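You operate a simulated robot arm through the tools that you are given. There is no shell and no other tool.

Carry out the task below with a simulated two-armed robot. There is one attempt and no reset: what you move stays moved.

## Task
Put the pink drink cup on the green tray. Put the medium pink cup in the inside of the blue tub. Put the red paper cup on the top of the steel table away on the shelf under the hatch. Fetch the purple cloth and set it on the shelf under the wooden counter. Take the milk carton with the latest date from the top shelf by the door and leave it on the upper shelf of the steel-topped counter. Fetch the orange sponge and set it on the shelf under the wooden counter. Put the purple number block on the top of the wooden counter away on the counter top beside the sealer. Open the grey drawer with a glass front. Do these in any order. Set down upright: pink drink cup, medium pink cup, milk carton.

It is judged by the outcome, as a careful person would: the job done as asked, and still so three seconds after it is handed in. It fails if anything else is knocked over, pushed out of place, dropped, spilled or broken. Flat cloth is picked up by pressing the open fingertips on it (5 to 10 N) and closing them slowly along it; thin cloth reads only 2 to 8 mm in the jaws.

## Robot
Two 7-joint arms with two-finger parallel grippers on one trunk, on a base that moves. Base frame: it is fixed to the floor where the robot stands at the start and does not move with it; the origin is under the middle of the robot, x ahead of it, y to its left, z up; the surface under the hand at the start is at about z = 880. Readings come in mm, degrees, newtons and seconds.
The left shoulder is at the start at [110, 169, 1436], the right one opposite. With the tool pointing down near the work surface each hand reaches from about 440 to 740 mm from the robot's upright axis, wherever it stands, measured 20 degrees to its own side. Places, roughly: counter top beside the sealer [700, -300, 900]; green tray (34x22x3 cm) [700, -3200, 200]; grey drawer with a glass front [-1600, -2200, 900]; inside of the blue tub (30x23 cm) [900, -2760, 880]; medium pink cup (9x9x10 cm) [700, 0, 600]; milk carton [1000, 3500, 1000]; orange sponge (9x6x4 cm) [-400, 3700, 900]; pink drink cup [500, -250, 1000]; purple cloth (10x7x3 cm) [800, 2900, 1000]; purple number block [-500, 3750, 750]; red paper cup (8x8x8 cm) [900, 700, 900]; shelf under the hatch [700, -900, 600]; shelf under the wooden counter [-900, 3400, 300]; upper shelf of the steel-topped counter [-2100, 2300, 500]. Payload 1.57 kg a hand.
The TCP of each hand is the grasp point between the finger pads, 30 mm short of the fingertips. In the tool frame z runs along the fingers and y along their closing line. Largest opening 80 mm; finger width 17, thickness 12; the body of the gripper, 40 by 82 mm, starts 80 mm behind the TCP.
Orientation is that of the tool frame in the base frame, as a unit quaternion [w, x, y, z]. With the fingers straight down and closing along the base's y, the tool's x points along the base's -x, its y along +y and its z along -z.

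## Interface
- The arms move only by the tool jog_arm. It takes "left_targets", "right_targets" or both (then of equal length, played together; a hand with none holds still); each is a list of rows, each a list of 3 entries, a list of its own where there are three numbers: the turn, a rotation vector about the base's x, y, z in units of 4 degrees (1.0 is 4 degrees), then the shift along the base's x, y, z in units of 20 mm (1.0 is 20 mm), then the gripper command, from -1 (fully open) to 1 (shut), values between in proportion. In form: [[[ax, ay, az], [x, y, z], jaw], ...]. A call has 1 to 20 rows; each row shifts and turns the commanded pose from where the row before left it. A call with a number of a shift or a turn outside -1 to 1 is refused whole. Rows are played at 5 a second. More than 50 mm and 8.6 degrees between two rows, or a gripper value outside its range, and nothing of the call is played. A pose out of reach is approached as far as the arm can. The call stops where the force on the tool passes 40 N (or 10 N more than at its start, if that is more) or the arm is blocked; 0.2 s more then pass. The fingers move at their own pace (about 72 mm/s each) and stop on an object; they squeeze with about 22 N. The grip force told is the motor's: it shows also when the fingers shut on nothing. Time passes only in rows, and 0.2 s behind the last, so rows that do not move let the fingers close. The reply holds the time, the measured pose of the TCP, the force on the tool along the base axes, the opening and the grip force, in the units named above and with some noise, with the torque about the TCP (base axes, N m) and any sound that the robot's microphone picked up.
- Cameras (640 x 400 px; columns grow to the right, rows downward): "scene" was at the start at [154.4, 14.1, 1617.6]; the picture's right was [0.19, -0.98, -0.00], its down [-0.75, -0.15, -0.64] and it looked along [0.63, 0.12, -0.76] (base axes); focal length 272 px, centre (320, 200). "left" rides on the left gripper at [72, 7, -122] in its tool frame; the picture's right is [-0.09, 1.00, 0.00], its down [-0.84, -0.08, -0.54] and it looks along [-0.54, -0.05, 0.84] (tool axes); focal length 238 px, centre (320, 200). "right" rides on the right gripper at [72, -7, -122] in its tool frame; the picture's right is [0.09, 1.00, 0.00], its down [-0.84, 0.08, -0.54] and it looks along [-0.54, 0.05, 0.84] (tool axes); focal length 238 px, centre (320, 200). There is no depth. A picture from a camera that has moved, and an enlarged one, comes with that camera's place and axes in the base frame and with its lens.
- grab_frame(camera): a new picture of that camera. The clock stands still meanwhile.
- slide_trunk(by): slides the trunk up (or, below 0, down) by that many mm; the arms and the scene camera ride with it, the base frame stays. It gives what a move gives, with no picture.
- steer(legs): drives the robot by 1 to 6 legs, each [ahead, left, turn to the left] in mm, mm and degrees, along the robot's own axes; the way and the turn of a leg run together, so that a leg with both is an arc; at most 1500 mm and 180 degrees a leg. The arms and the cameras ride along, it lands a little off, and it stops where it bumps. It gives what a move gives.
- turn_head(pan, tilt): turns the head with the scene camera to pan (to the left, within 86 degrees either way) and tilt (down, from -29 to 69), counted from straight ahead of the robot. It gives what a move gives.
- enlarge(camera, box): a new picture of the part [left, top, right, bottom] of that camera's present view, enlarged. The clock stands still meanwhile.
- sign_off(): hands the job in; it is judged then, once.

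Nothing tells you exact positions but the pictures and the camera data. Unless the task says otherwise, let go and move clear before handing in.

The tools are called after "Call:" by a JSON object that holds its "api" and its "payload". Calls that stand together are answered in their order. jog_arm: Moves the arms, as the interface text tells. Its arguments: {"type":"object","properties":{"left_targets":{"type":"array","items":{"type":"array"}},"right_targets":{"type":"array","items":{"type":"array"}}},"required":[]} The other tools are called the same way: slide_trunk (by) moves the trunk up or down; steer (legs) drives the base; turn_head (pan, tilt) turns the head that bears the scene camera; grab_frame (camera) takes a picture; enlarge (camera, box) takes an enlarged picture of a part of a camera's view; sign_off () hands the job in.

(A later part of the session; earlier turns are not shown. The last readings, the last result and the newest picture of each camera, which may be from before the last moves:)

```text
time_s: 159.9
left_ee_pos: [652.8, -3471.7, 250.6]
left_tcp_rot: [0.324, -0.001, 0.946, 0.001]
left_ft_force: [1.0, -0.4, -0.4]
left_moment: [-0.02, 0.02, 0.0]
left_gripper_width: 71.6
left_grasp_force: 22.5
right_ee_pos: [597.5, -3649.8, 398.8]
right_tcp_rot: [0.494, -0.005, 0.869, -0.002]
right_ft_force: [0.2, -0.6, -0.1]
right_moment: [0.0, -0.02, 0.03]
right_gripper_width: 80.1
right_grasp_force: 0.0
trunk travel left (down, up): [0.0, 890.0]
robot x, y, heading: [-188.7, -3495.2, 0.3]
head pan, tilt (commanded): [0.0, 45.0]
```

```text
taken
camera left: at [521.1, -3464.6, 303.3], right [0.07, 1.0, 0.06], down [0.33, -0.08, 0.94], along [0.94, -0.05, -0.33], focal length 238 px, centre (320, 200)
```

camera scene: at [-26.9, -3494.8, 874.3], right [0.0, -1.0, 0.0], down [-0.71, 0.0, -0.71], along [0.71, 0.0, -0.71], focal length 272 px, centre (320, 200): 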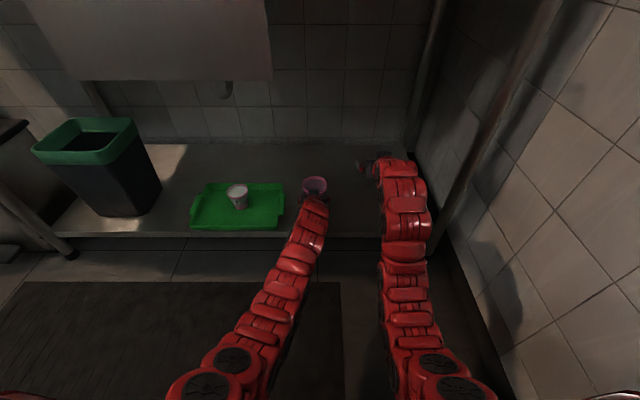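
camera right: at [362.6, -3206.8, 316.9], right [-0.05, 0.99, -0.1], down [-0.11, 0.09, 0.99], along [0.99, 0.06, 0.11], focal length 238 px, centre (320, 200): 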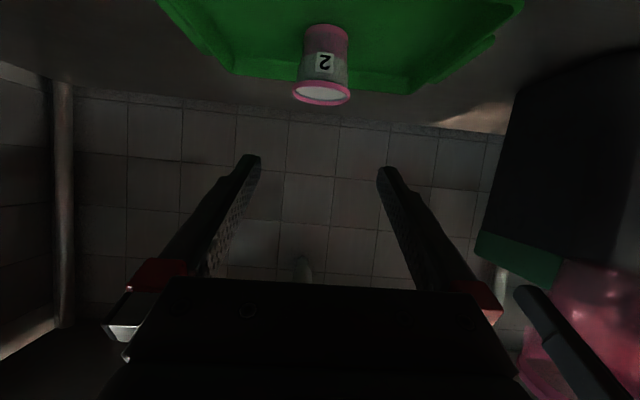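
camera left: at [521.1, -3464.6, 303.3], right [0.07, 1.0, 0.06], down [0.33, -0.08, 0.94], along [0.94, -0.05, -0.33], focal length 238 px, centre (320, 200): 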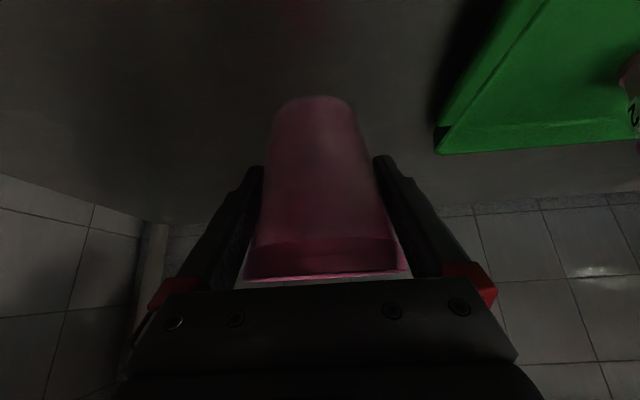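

The cup is regripped steeply (71.6 mm). Backing out 420 mm from under the table, then raising the trunk.

Call:
{"api": "steer", "payload": {"legs": [[-420, 0, 0]]}}

Call:
{"api": "slide_trunk", "payload": {"by": 400}}

Call:
{"api": "slide_trunk", "payload": {"by": 150}}

Call:
{"api": "grab_frame", "payload": {"camera": "left"}}

```text
time_s: 160.6
left_ee_pos: [652.0, -3471.4, 250.8]
left_tcp_rot: [0.326, -0.001, 0.945, 0.001]
left_ft_force: [1.2, 0.5, 0.1]
left_moment: [0.0, -0.02, -0.02]
left_gripper_width: 71.9
left_grasp_force: 21.9
right_ee_pos: [596.6, -3649.7, 400.7]
right_tcp_rot: [0.496, -0.005, 0.869, -0.002]
right_ft_force: [-0.1, -0.6, 0.3]
right_moment: [0.0, -0.02, 0.01]
right_gripper_width: 80.0
right_grasp_force: 0.1
trunk travel left (down, up): [0.0, 890.0]
robot x, y, heading: [-183.7, -3495.0, 0.1]
head pan, tilt (commanded): [0.0, 45.0]
stopped in leg 1: the robot was blocked; the commanded pose is now the measured one
```

```text
time_s: 163.7
left_ee_pos: [652.6, -3472.6, 608.7]
left_tcp_rot: [0.326, -0.001, 0.945, 0.001]
left_ft_force: [-0.4, -0.1, -0.1]
left_moment: [0.03, -0.01, 0.02]
left_gripper_width: 71.7
left_grasp_force: 22.0
right_ee_pos: [594.0, -3649.9, 750.3]
right_tcp_rot: [0.488, -0.004, 0.873, -0.002]
right_ft_force: [-12.3, 1.0, -10.4]
right_moment: [0.03, -1.91, -0.26]
right_gripper_width: 79.8
right_grasp_force: 0.1
trunk travel left (down, up): [-357.0, 533.0]
robot x, y, heading: [-186.2, -3495.3, -0.3]
head pan, tilt (commanded): [0.0, 45.0]
stopped: the force on the tool passed its limit at 48 N (the readings are from after the stop); the commanded pose is now the measured one
```

```text
time_s: 164.1
left_ee_pos: [651.8, -3471.2, 612.1]
left_tcp_rot: [0.325, 0.0, 0.946, 0.001]
left_ft_force: [0.5, -0.6, -0.7]
left_moment: [0.01, -0.01, -0.02]
left_gripper_width: 71.6
left_grasp_force: 21.9
right_ee_pos: [593.6, -3650.2, 750.8]
right_tcp_rot: [0.483, -0.005, 0.875, -0.001]
right_ft_force: [-11.6, 0.4, -9.2]
right_moment: [0.07, -1.76, -0.26]
right_gripper_width: 80.0
right_grasp_force: 0.0
trunk travel left (down, up): [-361.0, 529.0]
robot x, y, heading: [-187.4, -3495.3, 0.1]
head pan, tilt (commanded): [0.0, 45.0]
stopped: the force on the tool passed its limit at 52 N (the readings are from after the stop); the commanded pose is now the measured one
```

```text
taken
camera left: at [520.4, -3464.6, 665.0], right [0.07, 1.0, 0.06], down [0.33, -0.08, 0.94], along [0.94, -0.05, -0.33], focal length 238 px, centre (320, 200)
```

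left: 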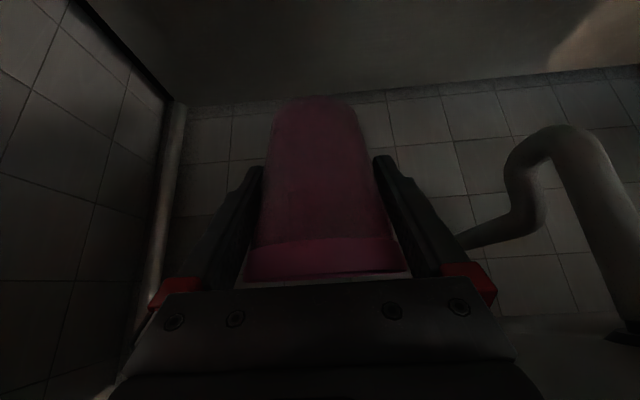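

The base was blocked and the trunk then pressed the right hand against the table underside — I should not have chained those. Lowering the trunk to release that contact first.

Call:
{"api": "slide_trunk", "payload": {"by": -200}}

Call:
{"api": "grab_frame", "payload": {"camera": "scene"}}

```text
time_s: 166.2
left_ee_pos: [652.5, -3471.1, 412.3]
left_tcp_rot: [0.326, -0.001, 0.945, 0.001]
left_ft_force: [-0.3, -0.5, -0.2]
left_moment: [-0.01, -0.02, 0.0]
left_gripper_width: 71.3
left_grasp_force: 21.8
right_ee_pos: [593.2, -3650.3, 549.9]
right_tcp_rot: [0.484, -0.005, 0.875, -0.001]
right_ft_force: [-0.3, -0.4, -0.3]
right_moment: [-0.02, -0.01, 0.01]
right_gripper_width: 80.0
right_grasp_force: 0.0
trunk travel left (down, up): [-161.0, 729.0]
robot x, y, heading: [-189.4, -3494.7, 0.4]
head pan, tilt (commanded): [0.0, 45.0]
```

```text
taken
camera scene: at [-27.8, -3495.0, 1035.3], right [0.0, -1.0, 0.0], down [-0.71, 0.0, -0.71], along [0.71, 0.0, -0.71], focal length 272 px, centre (320, 200)
```

scene: 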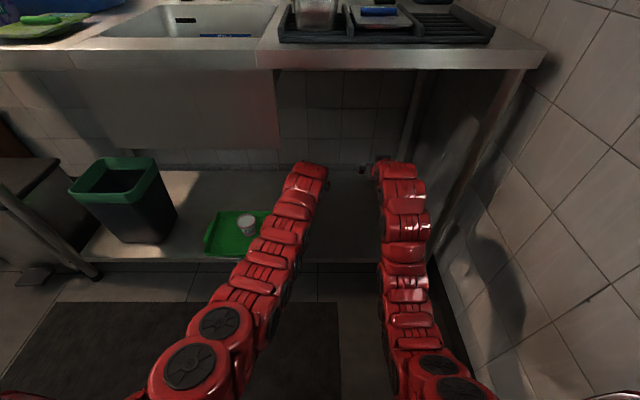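

Everything on the table still looks in place. I'll look to the right and behind for what blocked the reverse move.

Call:
{"api": "turn_head", "payload": {"pan": -86, "tilt": 45}}

Call:
{"api": "grab_frame", "payload": {"camera": "scene"}}

Call:
{"api": "turn_head", "payload": {"pan": 86, "tilt": 40}}

Call:
{"api": "grab_frame", "payload": {"camera": "scene"}}

```text
time_s: 167.8
left_ee_pos: [652.5, -3470.2, 411.9]
left_tcp_rot: [0.325, -0.001, 0.946, 0.001]
left_ft_force: [-0.2, 1.0, -0.4]
left_moment: [-0.01, -0.02, -0.01]
left_gripper_width: 71.4
left_grasp_force: 21.8
right_ee_pos: [594.9, -3649.7, 549.6]
right_tcp_rot: [0.483, -0.005, 0.875, -0.002]
right_ft_force: [-0.7, -0.5, 0.0]
right_moment: [0.04, 0.03, 0.0]
right_gripper_width: 79.9
right_grasp_force: 0.1
trunk travel left (down, up): [-161.0, 729.0]
robot x, y, heading: [-185.4, -3494.6, 0.1]
head pan, tilt (commanded): [-85.9, 45.0]
```

```text
taken
camera scene: at [-103.0, -3576.3, 1035.3], right [-1.0, -0.07, 0.0], down [-0.05, 0.71, -0.71], along [0.05, -0.71, -0.71], focal length 272 px, centre (320, 200)
```

scene: 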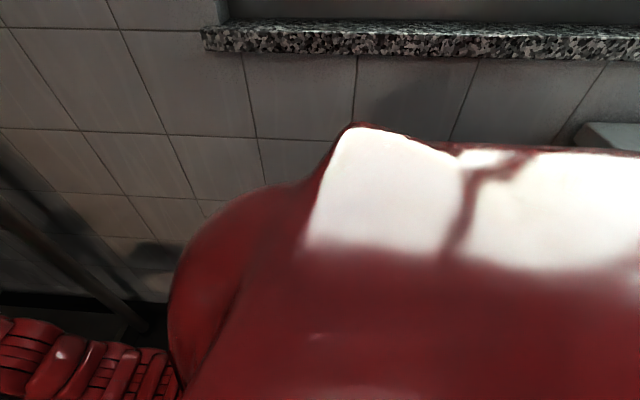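

```text
time_s: 170.4
left_ee_pos: [652.5, -3471.1, 412.5]
left_tcp_rot: [0.325, -0.001, 0.946, 0.001]
left_ft_force: [-0.6, 0.4, -0.6]
left_moment: [0.0, -0.01, -0.01]
left_gripper_width: 70.8
left_grasp_force: 21.8
right_ee_pos: [594.0, -3651.0, 549.3]
right_tcp_rot: [0.483, -0.004, 0.875, -0.002]
right_ft_force: [-0.6, -0.5, -0.3]
right_moment: [0.02, 0.03, 0.01]
right_gripper_width: 79.9
right_grasp_force: 0.1
trunk travel left (down, up): [-161.0, 729.0]
robot x, y, heading: [-191.5, -3497.5, 0.3]
head pan, tilt (commanded): [85.9, 40.0]
```

```text
taken
camera scene: at [-103.1, -3410.4, 1042.5], right [1.0, -0.07, 0.0], down [-0.04, -0.64, -0.77], along [0.05, 0.76, -0.64], focal length 272 px, centre (320, 200)
```

scene: 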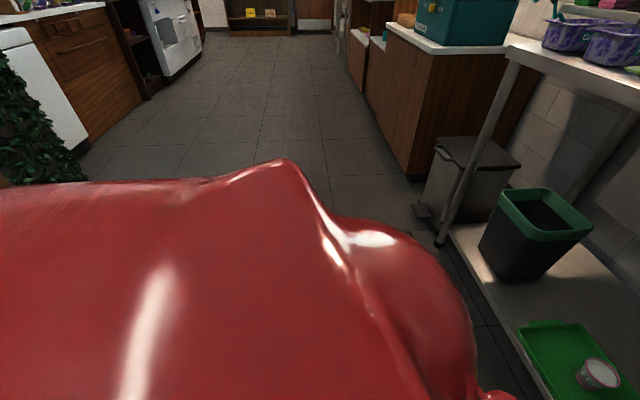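

The corner of the wooden shelf is to my right-rear (around x<-440, y<-3910). I'll try a small reverse first.

Call:
{"api": "steer", "payload": {"legs": [[-60, 60, 0]]}}

```text
time_s: 171.1
left_ee_pos: [651.4, -3467.0, 412.7]
left_tcp_rot: [0.325, -0.003, 0.946, 0.002]
left_ft_force: [0.3, 0.0, -0.5]
left_moment: [0.03, 0.0, -0.01]
left_gripper_width: 71.1
left_grasp_force: 21.8
right_ee_pos: [594.6, -3647.6, 551.4]
right_tcp_rot: [0.485, -0.005, 0.875, -0.001]
right_ft_force: [1.6, -0.1, -0.6]
right_moment: [-0.01, 0.01, -0.01]
right_gripper_width: 80.0
right_grasp_force: 0.0
trunk travel left (down, up): [-161.0, 729.0]
robot x, y, heading: [-187.3, -3494.8, 0.3]
head pan, tilt (commanded): [85.9, 40.0]
stopped in leg 1: the robot was blocked; the commanded pose is now the measured one
```

Still blocked. Looking down around the base.

Call:
{"api": "turn_head", "payload": {"pan": 0, "tilt": 69}}

Call:
{"api": "grab_frame", "payload": {"camera": "scene"}}

Call:
{"api": "turn_head", "payload": {"pan": -70, "tilt": 69}}

Call:
{"api": "grab_frame", "payload": {"camera": "scene"}}

Call:
{"api": "turn_head", "payload": {"pan": 70, "tilt": 69}}

Call:
{"api": "grab_frame", "payload": {"camera": "scene"}}

```text
time_s: 172.7
left_ee_pos: [652.0, -3469.4, 411.4]
left_tcp_rot: [0.324, -0.003, 0.946, 0.002]
left_ft_force: [-0.7, -1.0, -0.6]
left_moment: [-0.02, -0.02, -0.02]
left_gripper_width: 70.8
left_grasp_force: 22.4
right_ee_pos: [594.4, -3647.1, 551.7]
right_tcp_rot: [0.483, -0.005, 0.875, -0.001]
right_ft_force: [0.1, 0.3, -0.6]
right_moment: [0.0, 0.01, 0.01]
right_gripper_width: 79.8
right_grasp_force: 0.0
trunk travel left (down, up): [-161.0, 729.0]
robot x, y, heading: [-187.2, -3494.6, -0.0]
head pan, tilt (commanded): [0.0, 68.8]
```

```text
taken
camera scene: at [-53.0, -3493.6, 1006.4], right [0.01, -1.0, 0.0], down [-0.93, -0.01, -0.36], along [0.36, 0.0, -0.93], focal length 272 px, centre (320, 200)
```

scene: 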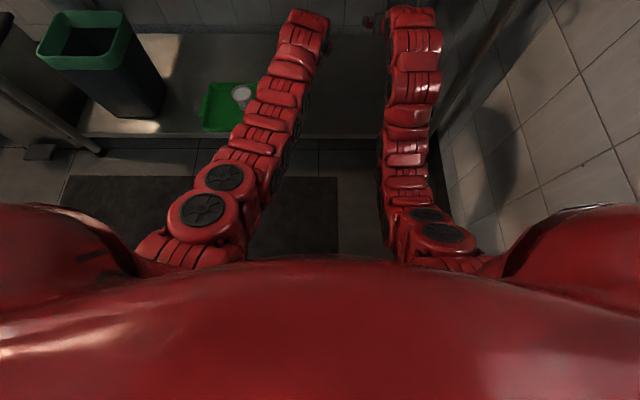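

```text
time_s: 174.1
left_ee_pos: [652.9, -3468.3, 412.3]
left_tcp_rot: [0.324, -0.002, 0.946, 0.002]
left_ft_force: [0.0, 0.9, -0.8]
left_moment: [-0.01, 0.01, -0.01]
left_gripper_width: 71.2
left_grasp_force: 22.4
right_ee_pos: [593.7, -3647.0, 549.8]
right_tcp_rot: [0.484, -0.005, 0.875, -0.001]
right_ft_force: [0.1, 0.0, 0.0]
right_moment: [-0.02, 0.02, 0.02]
right_gripper_width: 79.9
right_grasp_force: 0.0
trunk travel left (down, up): [-161.0, 729.0]
robot x, y, heading: [-189.3, -3494.5, 0.3]
head pan, tilt (commanded): [-70.0, 68.8]
```

```text
taken
camera scene: at [-89.5, -3546.4, 1006.4], right [-0.94, -0.35, 0.0], down [-0.32, 0.87, -0.36], along [0.13, -0.34, -0.93], focal length 272 px, centre (320, 200)
```

scene: 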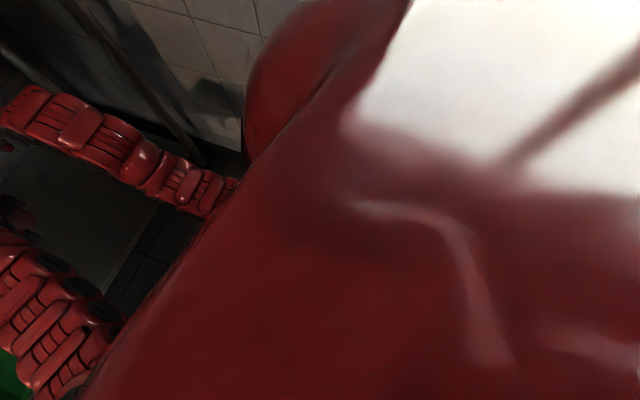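

```text
time_s: 176.4
left_ee_pos: [651.5, -3468.3, 412.6]
left_tcp_rot: [0.324, -0.002, 0.946, 0.001]
left_ft_force: [0.4, 0.0, -0.8]
left_moment: [0.01, 0.01, 0.04]
left_gripper_width: 70.8
left_grasp_force: 21.8
right_ee_pos: [595.2, -3647.6, 549.1]
right_tcp_rot: [0.483, -0.005, 0.875, -0.001]
right_ft_force: [-0.4, 0.7, -0.4]
right_moment: [-0.01, 0.01, 0.01]
right_gripper_width: 79.8
right_grasp_force: 0.1
trunk travel left (down, up): [-161.0, 729.0]
robot x, y, heading: [-187.9, -3492.7, 0.6]
head pan, tilt (commanded): [70.0, 68.8]
```

```text
taken
camera scene: at [-90.1, -3441.3, 1006.4], right [0.94, -0.34, 0.0], down [-0.31, -0.88, -0.36], along [0.12, 0.34, -0.93], focal length 272 px, centre (320, 200)
```

scene: 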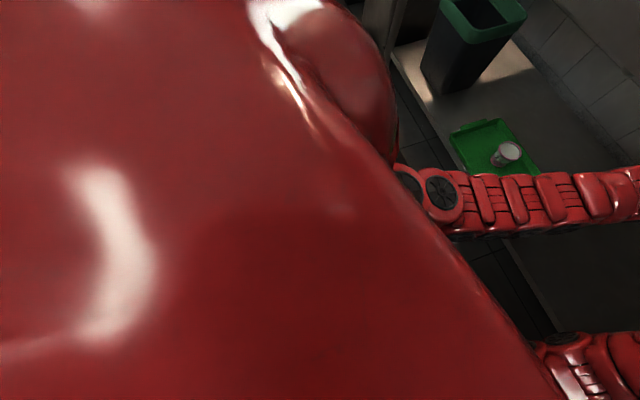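

I can't see the cause; the base may be touching something at its right rear. Trying a pure left strafe (the space under the table at hand height is free that way).

Call:
{"api": "steer", "payload": {"legs": [[0, 150, 0]]}}

```text
time_s: 177.7
left_ee_pos: [651.2, -3320.4, 411.9]
left_tcp_rot: [0.326, -0.002, 0.945, 0.002]
left_ft_force: [-0.3, -0.3, -0.2]
left_moment: [-0.01, 0.01, 0.01]
left_gripper_width: 70.8
left_grasp_force: 22.3
right_ee_pos: [593.6, -3498.3, 550.7]
right_tcp_rot: [0.484, -0.006, 0.875, 0.0]
right_ft_force: [0.2, 0.8, 0.1]
right_moment: [0.02, 0.01, 0.0]
right_gripper_width: 79.8
right_grasp_force: 0.0
trunk travel left (down, up): [-161.0, 729.0]
robot x, y, heading: [-187.4, -3345.8, 0.5]
head pan, tilt (commanded): [70.0, 68.8]
```

Call:
{"api": "steer", "payload": {"legs": [[-60, 0, 0]]}}

```text
time_s: 178.4
left_ee_pos: [651.0, -3319.3, 413.2]
left_tcp_rot: [0.325, -0.004, 0.946, 0.002]
left_ft_force: [-1.0, -0.1, -0.6]
left_moment: [0.0, 0.03, 0.01]
left_gripper_width: 70.8
left_grasp_force: 22.5
right_ee_pos: [593.8, -3498.3, 552.5]
right_tcp_rot: [0.488, -0.004, 0.873, -0.002]
right_ft_force: [0.9, 1.0, 1.1]
right_moment: [-0.01, 0.0, -0.02]
right_gripper_width: 80.0
right_grasp_force: 0.0
trunk travel left (down, up): [-161.0, 729.0]
robot x, y, heading: [-187.2, -3346.4, 0.2]
head pan, tilt (commanded): [70.0, 68.8]
stopped in leg 1: the robot was blocked; the commanded pose is now the measured one
```

Call:
{"api": "steer", "payload": {"legs": [[20, 0, 0]]}}

```text
time_s: 179.2
left_ee_pos: [672.3, -3318.6, 411.4]
left_tcp_rot: [0.325, -0.003, 0.946, 0.003]
left_ft_force: [-0.5, 0.2, -1.2]
left_moment: [0.02, -0.01, 0.0]
left_gripper_width: 70.7
left_grasp_force: 21.6
right_ee_pos: [614.7, -3498.4, 551.8]
right_tcp_rot: [0.487, -0.005, 0.873, -0.001]
right_ft_force: [0.5, -0.2, 0.1]
right_moment: [0.03, 0.02, 0.01]
right_gripper_width: 80.0
right_grasp_force: 0.1
trunk travel left (down, up): [-161.0, 729.0]
robot x, y, heading: [-168.7, -3344.2, 0.3]
head pan, tilt (commanded): [70.0, 68.8]
```

Forward and left work, only reverse is blocked here. I'll strafe back left to where I had come in (y≈-3046) and reverse there.

Call:
{"api": "steer", "payload": {"legs": [[0, 310, 0]]}}

Call:
{"api": "steer", "payload": {"legs": [[-80, 0, 0]]}}

```text
time_s: 181.3
left_ee_pos: [669.3, -3007.9, 413.3]
left_tcp_rot: [0.325, -0.003, 0.946, 0.001]
left_ft_force: [-0.2, -0.9, -0.7]
left_moment: [-0.01, 0.03, -0.01]
left_gripper_width: 70.5
left_grasp_force: 22.4
right_ee_pos: [613.0, -3188.9, 551.5]
right_tcp_rot: [0.487, -0.005, 0.873, -0.001]
right_ft_force: [0.1, -0.5, -0.5]
right_moment: [0.0, 0.01, 0.01]
right_gripper_width: 80.0
right_grasp_force: 0.1
trunk travel left (down, up): [-161.0, 729.0]
robot x, y, heading: [-168.2, -3033.9, 0.1]
head pan, tilt (commanded): [70.0, 68.8]
```

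```text
time_s: 182.3
left_ee_pos: [590.7, -3008.9, 413.9]
left_tcp_rot: [0.325, -0.003, 0.946, 0.002]
left_ft_force: [-0.1, 0.5, -0.9]
left_moment: [0.02, 0.04, 0.0]
left_gripper_width: 70.3
left_grasp_force: 22.0
right_ee_pos: [534.8, -3188.8, 553.6]
right_tcp_rot: [0.487, -0.006, 0.873, 0.0]
right_ft_force: [-0.7, -0.2, 0.1]
right_moment: [0.04, 0.02, 0.02]
right_gripper_width: 80.0
right_grasp_force: 0.0
trunk travel left (down, up): [-161.0, 729.0]
robot x, y, heading: [-247.6, -3032.7, 0.3]
head pan, tilt (commanded): [70.0, 68.8]
```

Reverse works here. Backing out fully from under the table.

Call:
{"api": "steer", "payload": {"legs": [[-300, 0, 0]]}}

```text
time_s: 184.4
left_ee_pos: [292.2, -3012.7, 412.9]
left_tcp_rot: [0.324, -0.001, 0.946, 0.002]
left_ft_force: [-0.4, -0.6, -0.9]
left_moment: [0.02, 0.0, -0.04]
left_gripper_width: 70.1
left_grasp_force: 21.9
right_ee_pos: [235.1, -3192.2, 553.2]
right_tcp_rot: [0.487, -0.003, 0.874, -0.002]
right_ft_force: [0.1, 0.2, -0.3]
right_moment: [0.0, 0.01, -0.02]
right_gripper_width: 79.9
right_grasp_force: 0.0
trunk travel left (down, up): [-161.0, 729.0]
robot x, y, heading: [-546.1, -3035.0, 0.2]
head pan, tilt (commanded): [70.0, 68.8]
```

Clear of the table. Raising the trunk 400, then tucking the right arm (tool down, closer in) while raising the left hand.

Call:
{"api": "slide_trunk", "payload": {"by": 400}}

Call:
{"api": "jog_arm", "payload": {"left_targets": [[[0, 0, 0], [0, 0, 0.6], 0], [[0, 0, 0], [0, 0, 0.9], 0], [[0, 0, 0], [0, 0, 0.9], 0], [[0, 0, 0], [0, 0, 0.9], 0], [[0, 0, 0], [0, 0, 0.9], 0], [[0, 0, 0], [0, 0, 0.9], 0], [[0, 0, 0], [0, 0, 0.9], 0], [[0, 0, 0], [0, 0, 0.9], 0], [[0, 0, 0], [0, 0, 0.9], 0], [[0, 0, 0], [0, 0, 0.9], 0], [[0, 0, 0], [0, 0, 0.9], 0], [[0, 0, 0], [0, 0, 0.9], 0], [[0, 0, 0], [0, 0, 0.5], 0], [[0, 0, 0], [0, 0, 0], 0], [[0, 0, 0], [0, 0, 0], 0]], "right_targets": [[[0, 0.97, 0], [-0.75, -0.5, 0.3], -1], [[0, 0.97, 0], [-0.75, -0.5, 0.3], -1], [[0, 0.97, 0], [-0.75, -0.5, 0.3], -1], [[0, 0.97, 0], [-0.75, -0.5, 0.3], -1], [[0, 0.97, 0], [-0.75, -0.5, 0.3], -1], [[0, 0.97, 0], [-0.75, -0.5, 0.3], -1], [[0, 0.97, 0], [-0.75, -0.5, 0.3], -1], [[0, 0.97, 0], [-0.75, -0.5, 0.3], -1], [[0, 0.97, 0], [-0.75, -0.5, 0.3], -1], [[0, 0.97, 0], [-0.75, -0.5, 0.3], -1], [[0, 0.97, 0], [-0.75, -0.5, 0.3], -1], [[0, 0.97, 0], [-0.75, -0.5, 0.3], -1], [[0, 0.97, 0], [-0.75, -0.5, 0.3], -1], [[0, 0.97, 0], [-0.75, -0.5, 0.3], -1], [[0, 0.7, 0], [-0.75, -0.5, 0.3], -1]]}}

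Call:
{"api": "turn_head", "payload": {"pan": 0, "tilt": 25}}

Call:
{"api": "grab_frame", "payload": {"camera": "scene"}}

```text
time_s: 188.2
left_ee_pos: [293.6, -3012.1, 812.7]
left_tcp_rot: [0.325, -0.001, 0.946, 0.001]
left_ft_force: [-0.9, 0.4, -0.6]
left_moment: [-0.01, 0.01, 0.0]
left_gripper_width: 69.9
left_grasp_force: 21.7
right_ee_pos: [236.5, -3192.9, 952.2]
right_tcp_rot: [0.487, -0.003, 0.873, -0.002]
right_ft_force: [-0.3, -0.2, 0.3]
right_moment: [-0.02, -0.01, 0.0]
right_gripper_width: 80.2
right_grasp_force: 0.1
trunk travel left (down, up): [-561.0, 329.0]
robot x, y, heading: [-546.2, -3036.3, 0.3]
head pan, tilt (commanded): [70.0, 68.8]
```

```text
time_s: 191.4
left_ee_pos: [293.2, -3012.7, 1032.9]
left_tcp_rot: [0.324, -0.001, 0.946, 0.001]
left_ft_force: [0.2, 0.3, -0.1]
left_moment: [0.02, -0.03, -0.03]
left_gripper_width: 69.9
left_grasp_force: 22.1
right_ee_pos: [130.0, -3263.3, 985.7]
right_tcp_rot: [0.27, -0.005, 0.963, 0.001]
right_ft_force: [-1.4, 0.1, -0.1]
right_moment: [-0.04, -0.02, -0.01]
right_gripper_width: 79.7
right_grasp_force: 0.0
right hand out of reach, approached as far as the arm can: row 7, 8, 9, 10, 11, 12, 13, 14, 15
trunk travel left (down, up): [-561.0, 329.0]
robot x, y, heading: [-543.9, -3037.0, 0.1]
head pan, tilt (commanded): [70.0, 68.8]
```

```text
time_s: 192.8
left_ee_pos: [292.9, -3012.3, 1033.0]
left_tcp_rot: [0.325, -0.001, 0.946, 0.001]
left_ft_force: [-0.2, -0.3, -1.1]
left_moment: [0.01, 0.01, -0.02]
left_gripper_width: 69.8
left_grasp_force: 22.4
right_ee_pos: [130.9, -3263.0, 985.1]
right_tcp_rot: [0.271, -0.005, 0.963, 0.0]
right_ft_force: [0.5, 0.2, -0.3]
right_moment: [0.03, 0.02, 0.01]
right_gripper_width: 80.1
right_grasp_force: 0.0
trunk travel left (down, up): [-561.0, 329.0]
robot x, y, heading: [-548.1, -3033.9, 0.0]
head pan, tilt (commanded): [0.0, 25.0]
```

```text
taken
camera scene: at [-376.2, -3036.7, 1465.8], right [0.0, -1.0, 0.0], down [-0.42, 0.0, -0.91], along [0.91, 0.0, -0.42], focal length 272 px, centre (320, 200)
```

scene: 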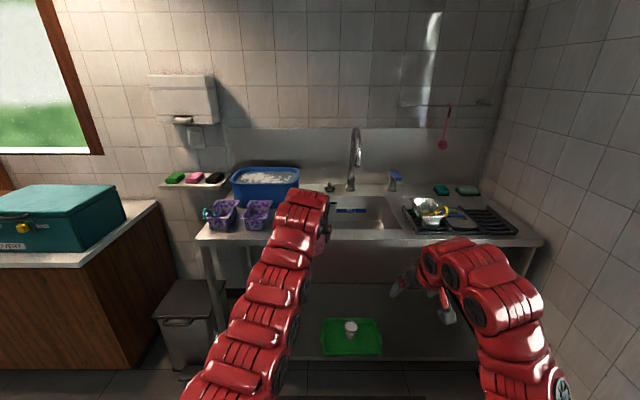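

Right hand should be higher and closer in before I go over the table. Adjusting it.

Call:
{"api": "jog_arm", "payload": {"right_targets": [[[0, 0, 0], [0, 0, 1], -1], [[0, 0, 0], [0, 0, 1], -1], [[0, 0, 0], [0, 0, 1], -1], [[0, 0, 0], [0, 0, 1], -1], [[0, 0, 0], [0, 0, 1], -1], [[0, 0, 0], [0, 0, 1], -1], [[0, 0, 0], [-0.8, -0.4, 0.3], -1], [[0, 0, 0], [-0.8, -0.4, 0.3], -1], [[0, 0, 0], [-0.8, -0.4, 0.3], -1], [[0, 0, 0], [-0.8, -0.4, 0.3], -1], [[0, 0, 0], [-0.8, -0.4, 0.3], -1], [[0, 0, 0], [-0.8, -0.4, 0.3], -1]]}}

```text
time_s: 195.4
left_ee_pos: [292.4, -3012.5, 1032.8]
left_tcp_rot: [0.324, -0.002, 0.946, 0.001]
left_ft_force: [0.6, 0.5, -0.4]
left_moment: [0.04, 0.03, 0.05]
left_gripper_width: 69.8
left_grasp_force: 22.0
right_ee_pos: [130.9, -3262.5, 986.6]
right_tcp_rot: [0.27, -0.004, 0.963, 0.0]
right_ft_force: [0.1, 0.7, -0.6]
right_moment: [-0.01, 0.01, 0.0]
right_gripper_width: 79.9
right_grasp_force: 0.1
right hand out of reach, approached as far as the arm can: row 1, 2, 3, 4, 5, 6, 7, 8, 9, 10, 11, 12
trunk travel left (down, up): [-561.0, 329.0]
robot x, y, heading: [-546.6, -3034.6, 0.0]
head pan, tilt (commanded): [0.0, 25.0]
```

Call:
{"api": "jog_arm", "payload": {"right_targets": [[[0, -1, 0], [0, 0, 0.3], -1], [[0, -1, 0], [0, 0, 0.3], -1], [[0, -1, 0], [0, 0, 0.3], -1], [[0, -1, 0], [0, 0, 0.3], -1], [[0, -1, 0], [0, 0, 0.3], -1], [[0, -1, 0], [0, 0, 0.3], -1], [[0, -1, 0], [0, 0, 1], -1], [[0, -1, 0], [0, 0, 1], -1], [[0, -1, 0], [0, 0, 1], -1], [[0, 0, 0], [0, 0, 1], -1], [[0, 0, 0], [0, 0, 1], -1], [[0, 0, 0], [0, 0, 1], -1], [[0, 0, 0], [0, 0, 1], -1], [[0, 0, 0], [0, 0, 1], -1]]}}

```text
time_s: 198.4
left_ee_pos: [292.7, -3011.4, 1034.1]
left_tcp_rot: [0.325, -0.001, 0.946, 0.001]
left_ft_force: [-0.1, 0.2, -0.9]
left_moment: [-0.01, -0.01, 0.03]
left_gripper_width: 69.5
left_grasp_force: 22.3
right_ee_pos: [129.4, -3261.5, 1180.2]
right_tcp_rot: [0.535, -0.005, 0.845, 0.0]
right_ft_force: [-0.3, 0.1, 1.0]
right_moment: [-0.01, 0.03, -0.02]
right_gripper_width: 80.0
right_grasp_force: 0.0
trunk travel left (down, up): [-561.0, 329.0]
robot x, y, heading: [-547.7, -3037.1, 0.3]
head pan, tilt (commanded): [0.0, 25.0]
```

Call:
{"api": "jog_arm", "payload": {"right_targets": [[[0, 0, 0], [-1, 0, 0.3], -1], [[0, 0, 0], [-1, 0, 0.3], -1], [[0, 0, 0], [-1, 0, 0.3], -1], [[0, 0, 0], [-1, 0, 0.3], -1]]}}

Call:
{"api": "steer", "payload": {"legs": [[300, 170, 0]]}}

Call:
{"api": "grab_frame", "payload": {"camera": "scene"}}

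Call:
{"api": "grab_frame", "payload": {"camera": "left"}}

```text
time_s: 199.4
left_ee_pos: [292.6, -3013.3, 1033.5]
left_tcp_rot: [0.325, -0.001, 0.946, 0.001]
left_ft_force: [0.7, 0.7, -0.3]
left_moment: [0.04, -0.01, 0.01]
left_gripper_width: 69.8
left_grasp_force: 22.2
right_ee_pos: [48.9, -3262.9, 1206.5]
right_tcp_rot: [0.534, -0.005, 0.846, 0.001]
right_ft_force: [-0.1, -0.2, 0.4]
right_moment: [-0.01, 0.03, 0.03]
right_gripper_width: 80.3
right_grasp_force: 0.1
trunk travel left (down, up): [-561.0, 329.0]
robot x, y, heading: [-548.6, -3035.9, 0.3]
head pan, tilt (commanded): [0.0, 25.0]
```

```text
time_s: 201.6
left_ee_pos: [585.8, -2843.5, 1033.2]
left_tcp_rot: [0.325, -0.002, 0.946, 0.002]
left_ft_force: [-0.4, -0.1, -0.3]
left_moment: [0.01, 0.0, -0.03]
left_gripper_width: 69.8
left_grasp_force: 22.0
right_ee_pos: [343.6, -3095.4, 1206.2]
right_tcp_rot: [0.534, -0.005, 0.846, 0.0]
right_ft_force: [-0.1, 0.6, -0.7]
right_moment: [-0.04, 0.01, 0.01]
right_gripper_width: 80.1
right_grasp_force: 0.1
trunk travel left (down, up): [-561.0, 329.0]
robot x, y, heading: [-253.5, -2870.9, 0.3]
head pan, tilt (commanded): [0.0, 25.0]
```

```text
taken
camera scene: at [-82.7, -2869.9, 1465.8], right [0.0, -1.0, 0.0], down [-0.42, 0.0, -0.91], along [0.91, 0.0, -0.42], focal length 272 px, centre (320, 200)
```

scene: 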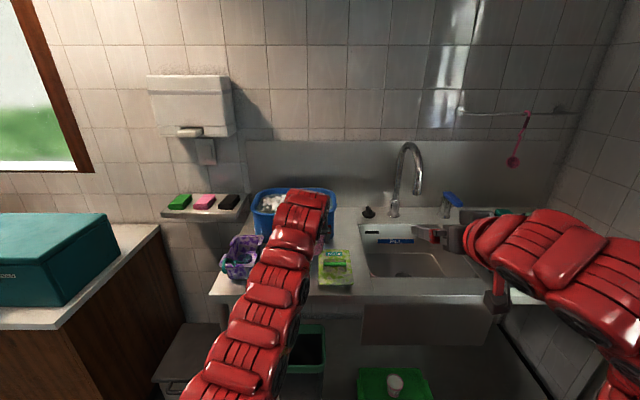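

```text
taken
camera left: at [454.7, -2838.7, 1085.2], right [0.07, 1.0, 0.06], down [0.33, -0.08, 0.94], along [0.94, -0.05, -0.33], focal length 238 px, centre (320, 200)
```

left: 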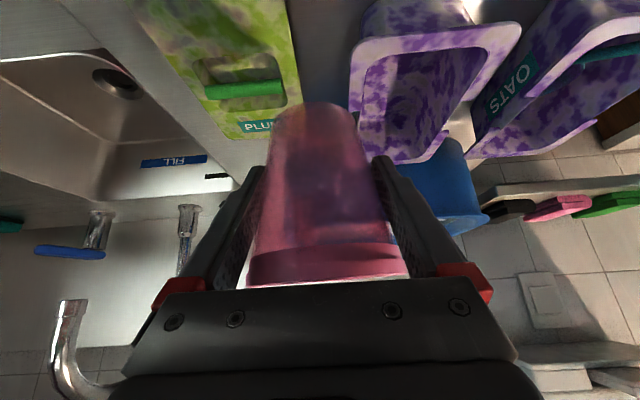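

Call:
{"api": "enlarge", "payload": {"camera": "scene", "box": [200, 160, 360, 290]}}

Call:
{"api": "grab_frame", "payload": {"camera": "right"}}

```text
3.08 times, centred on (280, 225) of scene
camera zoom: at [-82.7, -2869.9, 1465.8], right [0.0, -1.0, 0.0], down [-0.42, 0.0, -0.91], along [0.91, 0.0, -0.42], focal length 836 px, centre (443, 123)
```

zoom: 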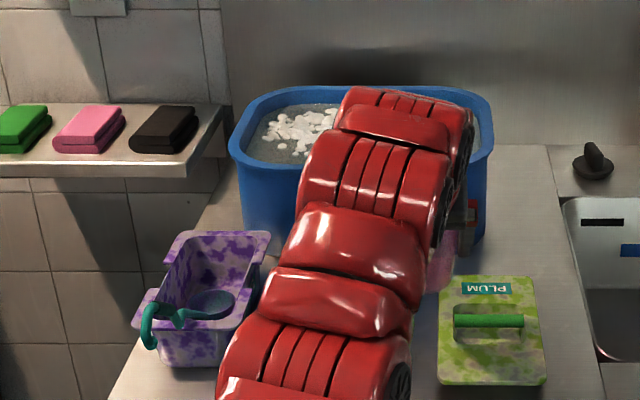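

```text
taken
camera right: at [203.3, -3102.9, 1192.6], right [-0.05, 0.99, -0.09], down [-0.13, 0.08, 0.99], along [0.99, 0.06, 0.13], focal length 238 px, centre (320, 200)
```

right: 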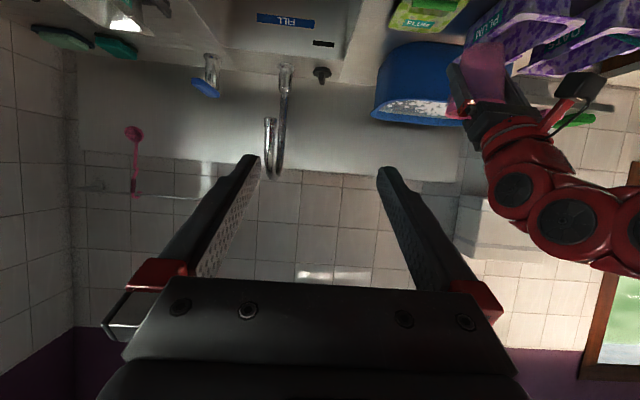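

I can see the hand camera is a real box on a bracket, so I keep clearance for it. Tub centre ≈[948, −2762], rim z≈977. Raising the left hand and shifting it over to y≈−2762.

Call:
{"api": "jog_arm", "payload": {"left_targets": [[[0, 0, 0], [0, 0, 0.8], 0], [[0, 0, 0], [0, 0, 0.9], 0], [[0, 0, 0], [0, 0, 0.9], 0], [[0, 0, 0], [0, 0.8, 0.3], 0], [[0, 0, 0], [0, 0.8, 0], 0], [[0, 0, 0], [0, 0.8, 0], 0], [[0, 0, 0], [0, 0.8, 0], 0], [[0, 0, 0], [0, 0.8, 0], 0]]}}

Call:
{"api": "steer", "payload": {"legs": [[200, 0, 0]]}}

Call:
{"api": "grab_frame", "payload": {"camera": "scene"}}

Call:
{"api": "grab_frame", "payload": {"camera": "left"}}

```text
time_s: 203.4
left_ee_pos: [586.8, -2764.1, 1090.0]
left_tcp_rot: [0.326, -0.002, 0.945, 0.002]
left_ft_force: [0.2, -0.4, -0.3]
left_moment: [-0.01, 0.0, -0.02]
left_gripper_width: 69.3
left_grasp_force: 22.0
right_ee_pos: [342.4, -3093.7, 1206.2]
right_tcp_rot: [0.535, -0.005, 0.845, 0.0]
right_ft_force: [0.3, -0.6, -0.5]
right_moment: [0.0, -0.02, 0.01]
right_gripper_width: 80.1
right_grasp_force: 0.1
trunk travel left (down, up): [-561.0, 329.0]
robot x, y, heading: [-251.8, -2871.4, 0.4]
head pan, tilt (commanded): [0.0, 25.0]
```

```text
time_s: 205.0
left_ee_pos: [788.1, -2762.5, 1089.7]
left_tcp_rot: [0.325, -0.002, 0.946, 0.001]
left_ft_force: [-0.8, 0.7, -0.9]
left_moment: [0.0, 0.0, 0.02]
left_gripper_width: 69.4
left_grasp_force: 22.4
right_ee_pos: [545.0, -3093.2, 1206.1]
right_tcp_rot: [0.534, -0.005, 0.846, 0.0]
right_ft_force: [0.2, 0.1, 0.3]
right_moment: [-0.01, -0.01, 0.03]
right_gripper_width: 79.8
right_grasp_force: 0.1
trunk travel left (down, up): [-561.0, 329.0]
robot x, y, heading: [-51.5, -2873.5, 0.6]
head pan, tilt (commanded): [0.0, 25.0]
```

```text
taken
camera scene: at [118.2, -2868.7, 1465.8], right [0.01, -1.0, 0.0], down [-0.42, 0.0, -0.91], along [0.91, 0.01, -0.42], focal length 272 px, centre (320, 200)
```

scene: 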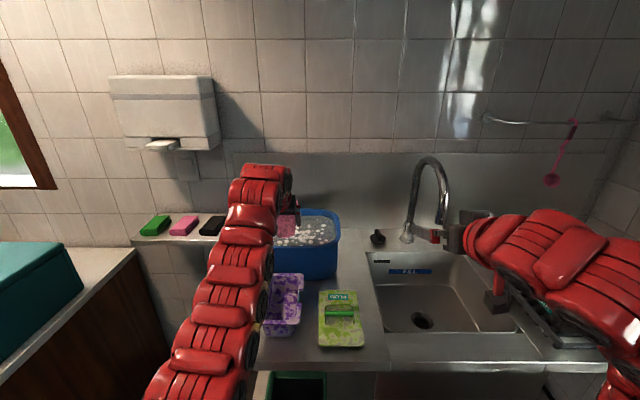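

```text
taken
camera left: at [655.5, -2755.9, 1143.0], right [0.07, 1.0, 0.06], down [0.33, -0.08, 0.94], along [0.94, -0.04, -0.33], focal length 238 px, centre (320, 200)
```

left: 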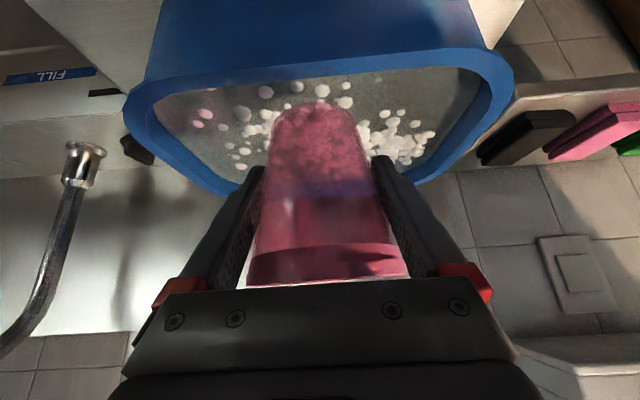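

Aligned with the tub in y. Driving forward another 130 mm.

Call:
{"api": "steer", "payload": {"legs": [[130, 0, 0]]}}

Call:
{"api": "grab_frame", "payload": {"camera": "left"}}

Call:
{"api": "grab_frame", "payload": {"camera": "right"}}

```text
time_s: 206.3
left_ee_pos: [914.6, -2759.1, 1089.8]
left_tcp_rot: [0.325, -0.004, 0.946, 0.002]
left_ft_force: [0.0, -0.6, 0.1]
left_moment: [0.0, 0.0, -0.01]
left_gripper_width: 69.2
left_grasp_force: 22.1
right_ee_pos: [672.1, -3090.1, 1205.8]
right_tcp_rot: [0.534, -0.006, 0.845, 0.001]
right_ft_force: [-0.4, 0.8, 0.2]
right_moment: [0.01, -0.02, -0.01]
right_gripper_width: 80.0
right_grasp_force: 0.1
trunk travel left (down, up): [-561.0, 329.0]
robot x, y, heading: [74.5, -2865.5, 0.6]
head pan, tilt (commanded): [0.0, 25.0]
```

```text
taken
camera left: at [782.5, -2753.4, 1143.2], right [0.06, 1.0, 0.06], down [0.33, -0.08, 0.94], along [0.94, -0.04, -0.33], focal length 238 px, centre (320, 200)
```

left: 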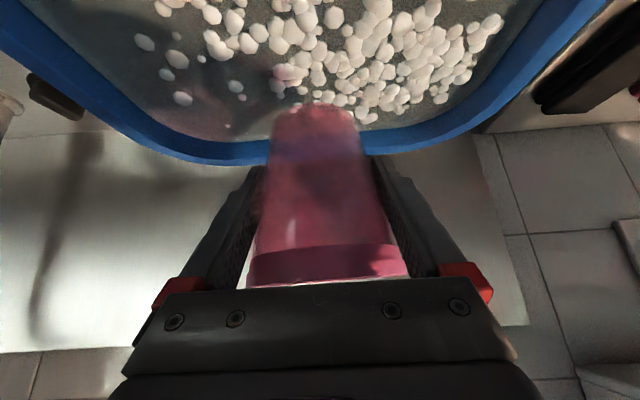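

```text
taken
camera right: at [532.4, -3099.1, 1192.5], right [-0.05, 0.99, -0.09], down [-0.13, 0.08, 0.99], along [0.99, 0.06, 0.13], focal length 238 px, centre (320, 200)
```

right: 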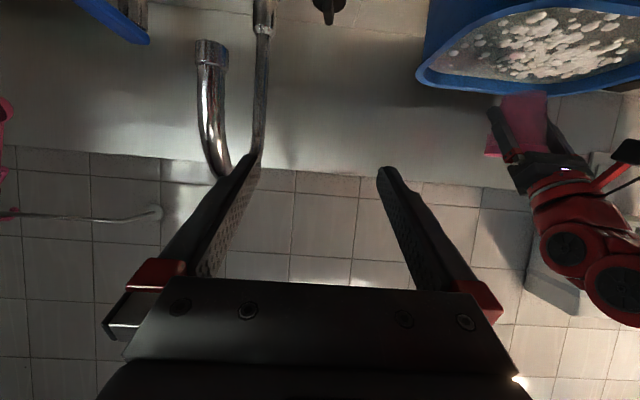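

Checking clearances: with the cup held this low in the hand, the hand camera would hit the tub's front rim before the cup reaches the bottom. I'll back off and use the flat lid of the teal cooler to regrip the cup by its rim.

Call:
{"api": "steer", "payload": {"legs": [[-330, 0, 0]]}}

Call:
{"api": "turn_head", "payload": {"pan": 30, "tilt": 30}}

Call:
{"api": "grab_frame", "payload": {"camera": "scene"}}

```text
time_s: 208.5
left_ee_pos: [577.4, -2761.0, 1091.2]
left_tcp_rot: [0.324, -0.005, 0.946, 0.001]
left_ft_force: [-0.1, -0.9, 0.6]
left_moment: [0.01, 0.02, 0.03]
left_gripper_width: 69.2
left_grasp_force: 22.1
right_ee_pos: [337.0, -3092.2, 1206.3]
right_tcp_rot: [0.535, -0.008, 0.845, 0.002]
right_ft_force: [-0.7, -0.2, -0.4]
right_moment: [0.01, -0.01, 0.0]
right_gripper_width: 80.1
right_grasp_force: 0.1
trunk travel left (down, up): [-561.0, 329.0]
robot x, y, heading: [-259.4, -2872.9, 0.7]
head pan, tilt (commanded): [0.0, 25.0]
```

```text
time_s: 209.4
left_ee_pos: [578.9, -2759.5, 1090.7]
left_tcp_rot: [0.324, -0.005, 0.946, 0.002]
left_ft_force: [-0.3, 0.0, -0.2]
left_moment: [0.01, 0.02, 0.03]
left_gripper_width: 69.1
left_grasp_force: 21.7
right_ee_pos: [338.5, -3090.8, 1205.6]
right_tcp_rot: [0.535, -0.008, 0.845, 0.002]
right_ft_force: [0.0, -0.7, 0.8]
right_moment: [-0.01, -0.01, -0.04]
right_gripper_width: 80.0
right_grasp_force: 0.1
trunk travel left (down, up): [-561.0, 329.0]
robot x, y, heading: [-263.3, -2869.7, 0.9]
head pan, tilt (commanded): [30.0, 30.0]
```

```text
taken
camera scene: at [-104.8, -2825.3, 1457.9], right [0.51, -0.86, 0.0], down [-0.43, -0.25, -0.87], along [0.74, 0.44, -0.5], focal length 272 px, centre (320, 200)
```

scene: 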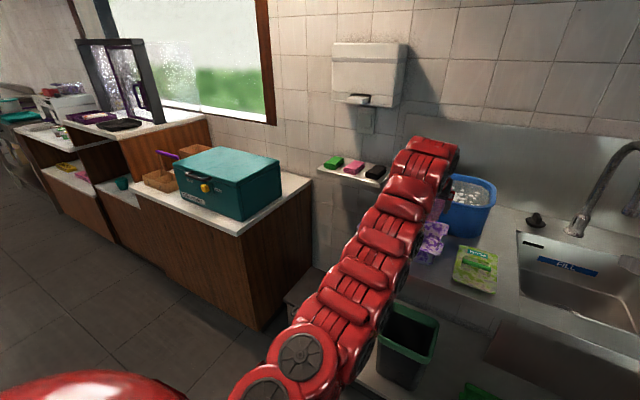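

Call:
{"api": "enlarge", "payload": {"camera": "scene", "box": [120, 120, 330, 260]}}

```text
2.86 times, centred on (225, 190) of scene
camera zoom: at [-104.8, -2825.3, 1457.9], right [0.51, -0.86, 0.0], down [-0.43, -0.25, -0.87], along [0.74, 0.44, -0.5], focal length 776 px, centre (591, 229)
```

zoom: 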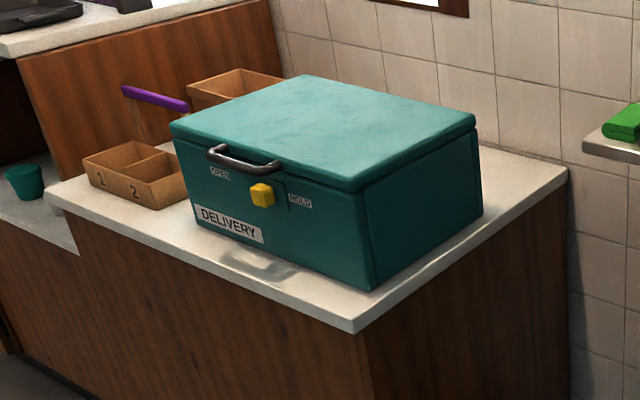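

The cooler lid is flat at z≈1028, spanning x 465–725, y −2140…−1765. I'll raise the left hand a bit, straighten heading, and strafe left to it.

Call:
{"api": "jog_arm", "payload": {"left_targets": [[[0, 0, 0], [0, 0, 0.8], 0], [[0, 0, 0], [0, 0, 0.8], 0], [[0, 0, 0], [0, 0, 0.5], 0]]}}

Call:
{"api": "steer", "payload": {"legs": [[0, 0, -0.8], [0, 700, 0]]}}

Call:
{"api": "turn_head", "payload": {"pan": 20, "tilt": 30}}

Call:
{"api": "grab_frame", "payload": {"camera": "scene"}}

Call:
{"api": "grab_frame", "payload": {"camera": "left"}}

```text
time_s: 210.2
left_ee_pos: [577.1, -2760.4, 1133.6]
left_tcp_rot: [0.326, -0.006, 0.945, 0.003]
left_ft_force: [-0.1, -0.3, -1.2]
left_moment: [0.01, 0.01, 0.01]
left_gripper_width: 69.2
left_grasp_force: 22.1
right_ee_pos: [337.2, -3092.0, 1206.4]
right_tcp_rot: [0.535, -0.008, 0.845, 0.002]
right_ft_force: [0.3, -0.4, 0.5]
right_moment: [-0.01, 0.02, 0.01]
right_gripper_width: 79.9
right_grasp_force: 0.0
trunk travel left (down, up): [-561.0, 329.0]
robot x, y, heading: [-258.1, -2872.7, 0.4]
head pan, tilt (commanded): [30.0, 30.0]
```

```text
time_s: 214.4
left_ee_pos: [581.4, -2073.4, 1133.0]
left_tcp_rot: [0.325, 0.003, 0.946, -0.001]
left_ft_force: [-0.5, -0.4, -0.1]
left_moment: [-0.07, 0.03, 0.03]
left_gripper_width: 68.8
left_grasp_force: 22.2
right_ee_pos: [337.0, -2400.1, 1206.0]
right_tcp_rot: [0.534, -0.002, 0.845, -0.003]
right_ft_force: [0.3, 0.1, 0.8]
right_moment: [-0.02, 0.02, -0.01]
right_gripper_width: 79.7
right_grasp_force: 0.1
trunk travel left (down, up): [-561.0, 329.0]
robot x, y, heading: [-259.4, -2170.9, -0.0]
head pan, tilt (commanded): [30.0, 30.0]
```

```text
time_s: 215.1
left_ee_pos: [579.7, -2073.0, 1133.1]
left_tcp_rot: [0.326, 0.002, 0.945, 0.0]
left_ft_force: [0.0, 0.0, -0.1]
left_moment: [0.0, 0.05, 0.0]
left_gripper_width: 68.9
left_grasp_force: 21.7
right_ee_pos: [336.0, -2399.4, 1205.7]
right_tcp_rot: [0.534, -0.001, 0.846, -0.003]
right_ft_force: [0.7, 0.2, 0.6]
right_moment: [0.01, 0.01, -0.02]
right_gripper_width: 80.1
right_grasp_force: 0.0
trunk travel left (down, up): [-561.0, 329.0]
robot x, y, heading: [-261.5, -2173.9, 0.1]
head pan, tilt (commanded): [20.0, 30.0]
```

```text
taken
camera scene: at [-95.7, -2141.3, 1457.9], right [0.34, -0.94, 0.0], down [-0.47, -0.17, -0.87], along [0.81, 0.29, -0.5], focal length 272 px, centre (320, 200)
```

scene: 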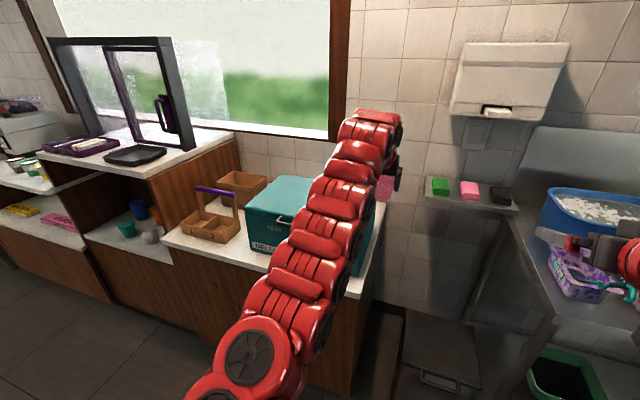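

```text
taken
camera left: at [449.1, -2064.7, 1185.2], right [0.08, 1.0, 0.06], down [0.33, -0.08, 0.94], along [0.94, -0.05, -0.33], focal length 238 px, centre (320, 200)
```

left: 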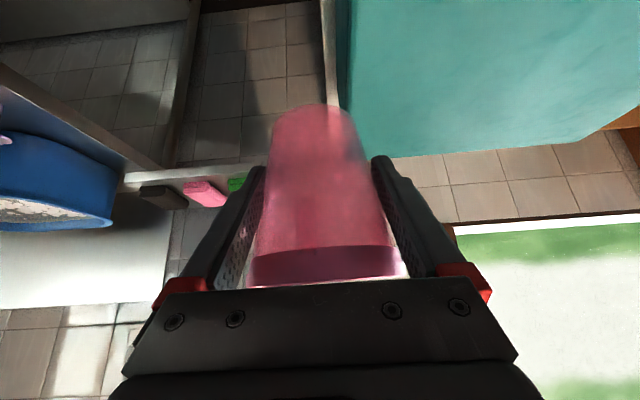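

The lid is actually lower and further: z≈954, x 560–870, right edge at y≈−2035. Moving left 125 and forward 70 to be over it.

Call:
{"api": "steer", "payload": {"legs": [[70, 130, 0]]}}

Call:
{"api": "grab_frame", "payload": {"camera": "left"}}

Call:
{"api": "grab_frame", "payload": {"camera": "right"}}

```text
time_s: 216.5
left_ee_pos: [650.4, -1939.2, 1132.7]
left_tcp_rot: [0.325, 0.0, 0.946, 0.001]
left_ft_force: [0.0, 0.6, 0.4]
left_moment: [0.02, 0.01, -0.01]
left_gripper_width: 68.7
left_grasp_force: 21.4
right_ee_pos: [407.1, -2267.3, 1206.0]
right_tcp_rot: [0.534, -0.002, 0.846, -0.002]
right_ft_force: [-0.3, 0.1, -0.1]
right_moment: [0.0, 0.01, 0.0]
right_gripper_width: 79.9
right_grasp_force: 0.1
trunk travel left (down, up): [-561.0, 329.0]
robot x, y, heading: [-191.2, -2039.0, 0.1]
head pan, tilt (commanded): [20.0, 30.0]
```

```text
taken
camera left: at [519.9, -1931.9, 1185.0], right [0.07, 1.0, 0.06], down [0.33, -0.08, 0.94], along [0.94, -0.05, -0.33], focal length 238 px, centre (320, 200)
```

left: 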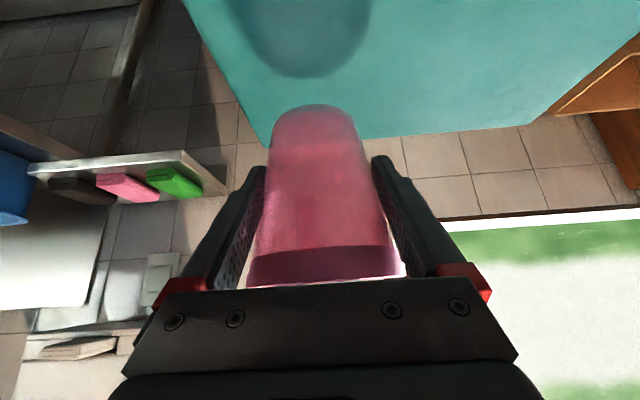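

```text
taken
camera right: at [267.7, -2275.5, 1192.6], right [-0.04, 1.0, -0.09], down [-0.13, 0.08, 0.99], along [0.99, 0.05, 0.13], focal length 238 px, centre (320, 200)
```

right: 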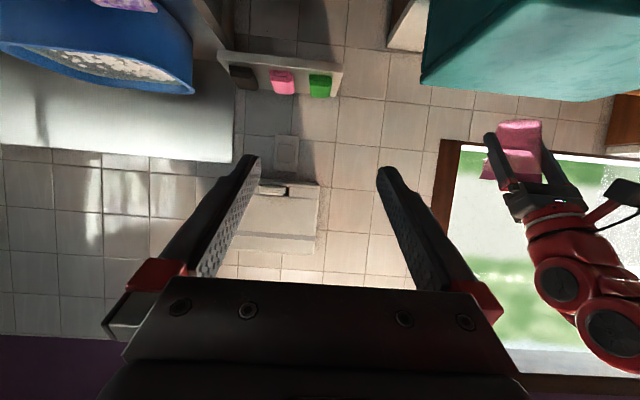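

Call:
{"api": "jog_arm", "payload": {"left_targets": [[[0, 0, 0], [0, 0, -0.7], 0], [[0, 0, 0], [0, 0, -0.9], 0], [[0, 0, 0], [0, 0, -0.9], 0], [[0, 0, 0], [0, 0, -0.9], 0], [[0, 0, 0], [0, 0, -0.9], 0], [[0, 0, 0], [0, 0, -0.4], 0]]}}

Call:
{"api": "grab_frame", "payload": {"camera": "left"}}

Call:
{"api": "grab_frame", "payload": {"camera": "right"}}

```text
time_s: 217.9
left_ee_pos: [650.8, -1939.4, 1038.6]
left_tcp_rot: [0.325, 0.002, 0.946, 0.0]
left_ft_force: [-0.2, -0.5, 0.2]
left_moment: [0.02, 0.01, -0.01]
left_gripper_width: 68.9
left_grasp_force: 22.2
right_ee_pos: [409.2, -2267.6, 1206.4]
right_tcp_rot: [0.534, -0.003, 0.846, -0.001]
right_ft_force: [-0.3, -0.1, -0.2]
right_moment: [0.04, -0.01, 0.01]
right_gripper_width: 80.0
right_grasp_force: 0.1
trunk travel left (down, up): [-561.0, 329.0]
robot x, y, heading: [-188.6, -2040.0, -0.1]
head pan, tilt (commanded): [20.0, 30.0]
```

```text
taken
camera left: at [519.0, -1932.2, 1091.2], right [0.07, 1.0, 0.06], down [0.33, -0.08, 0.94], along [0.94, -0.05, -0.33], focal length 238 px, centre (320, 200)
```

left: 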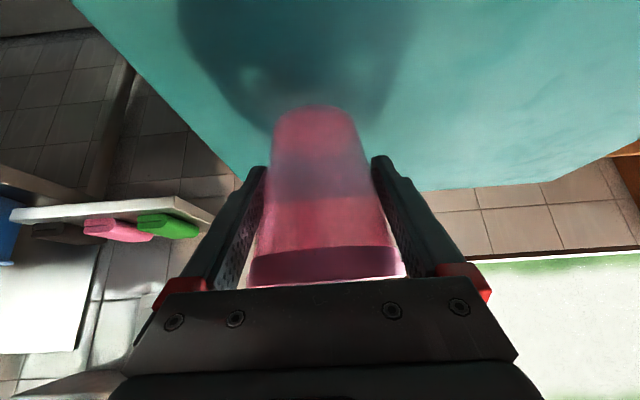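

```text
taken
camera right: at [267.5, -2275.9, 1192.6], right [-0.04, 1.0, -0.09], down [-0.13, 0.08, 0.99], along [0.99, 0.05, 0.13], focal length 238 px, centre (320, 200)
```

right: 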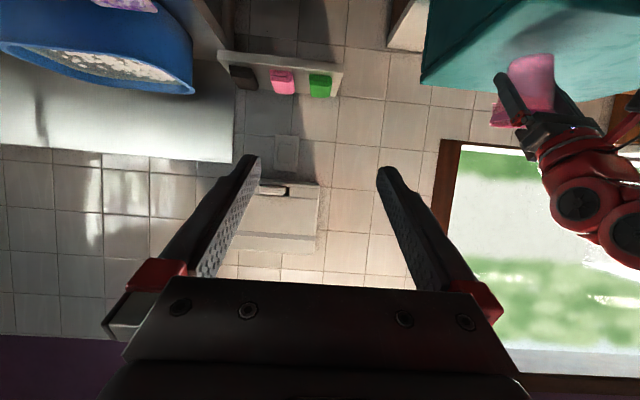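

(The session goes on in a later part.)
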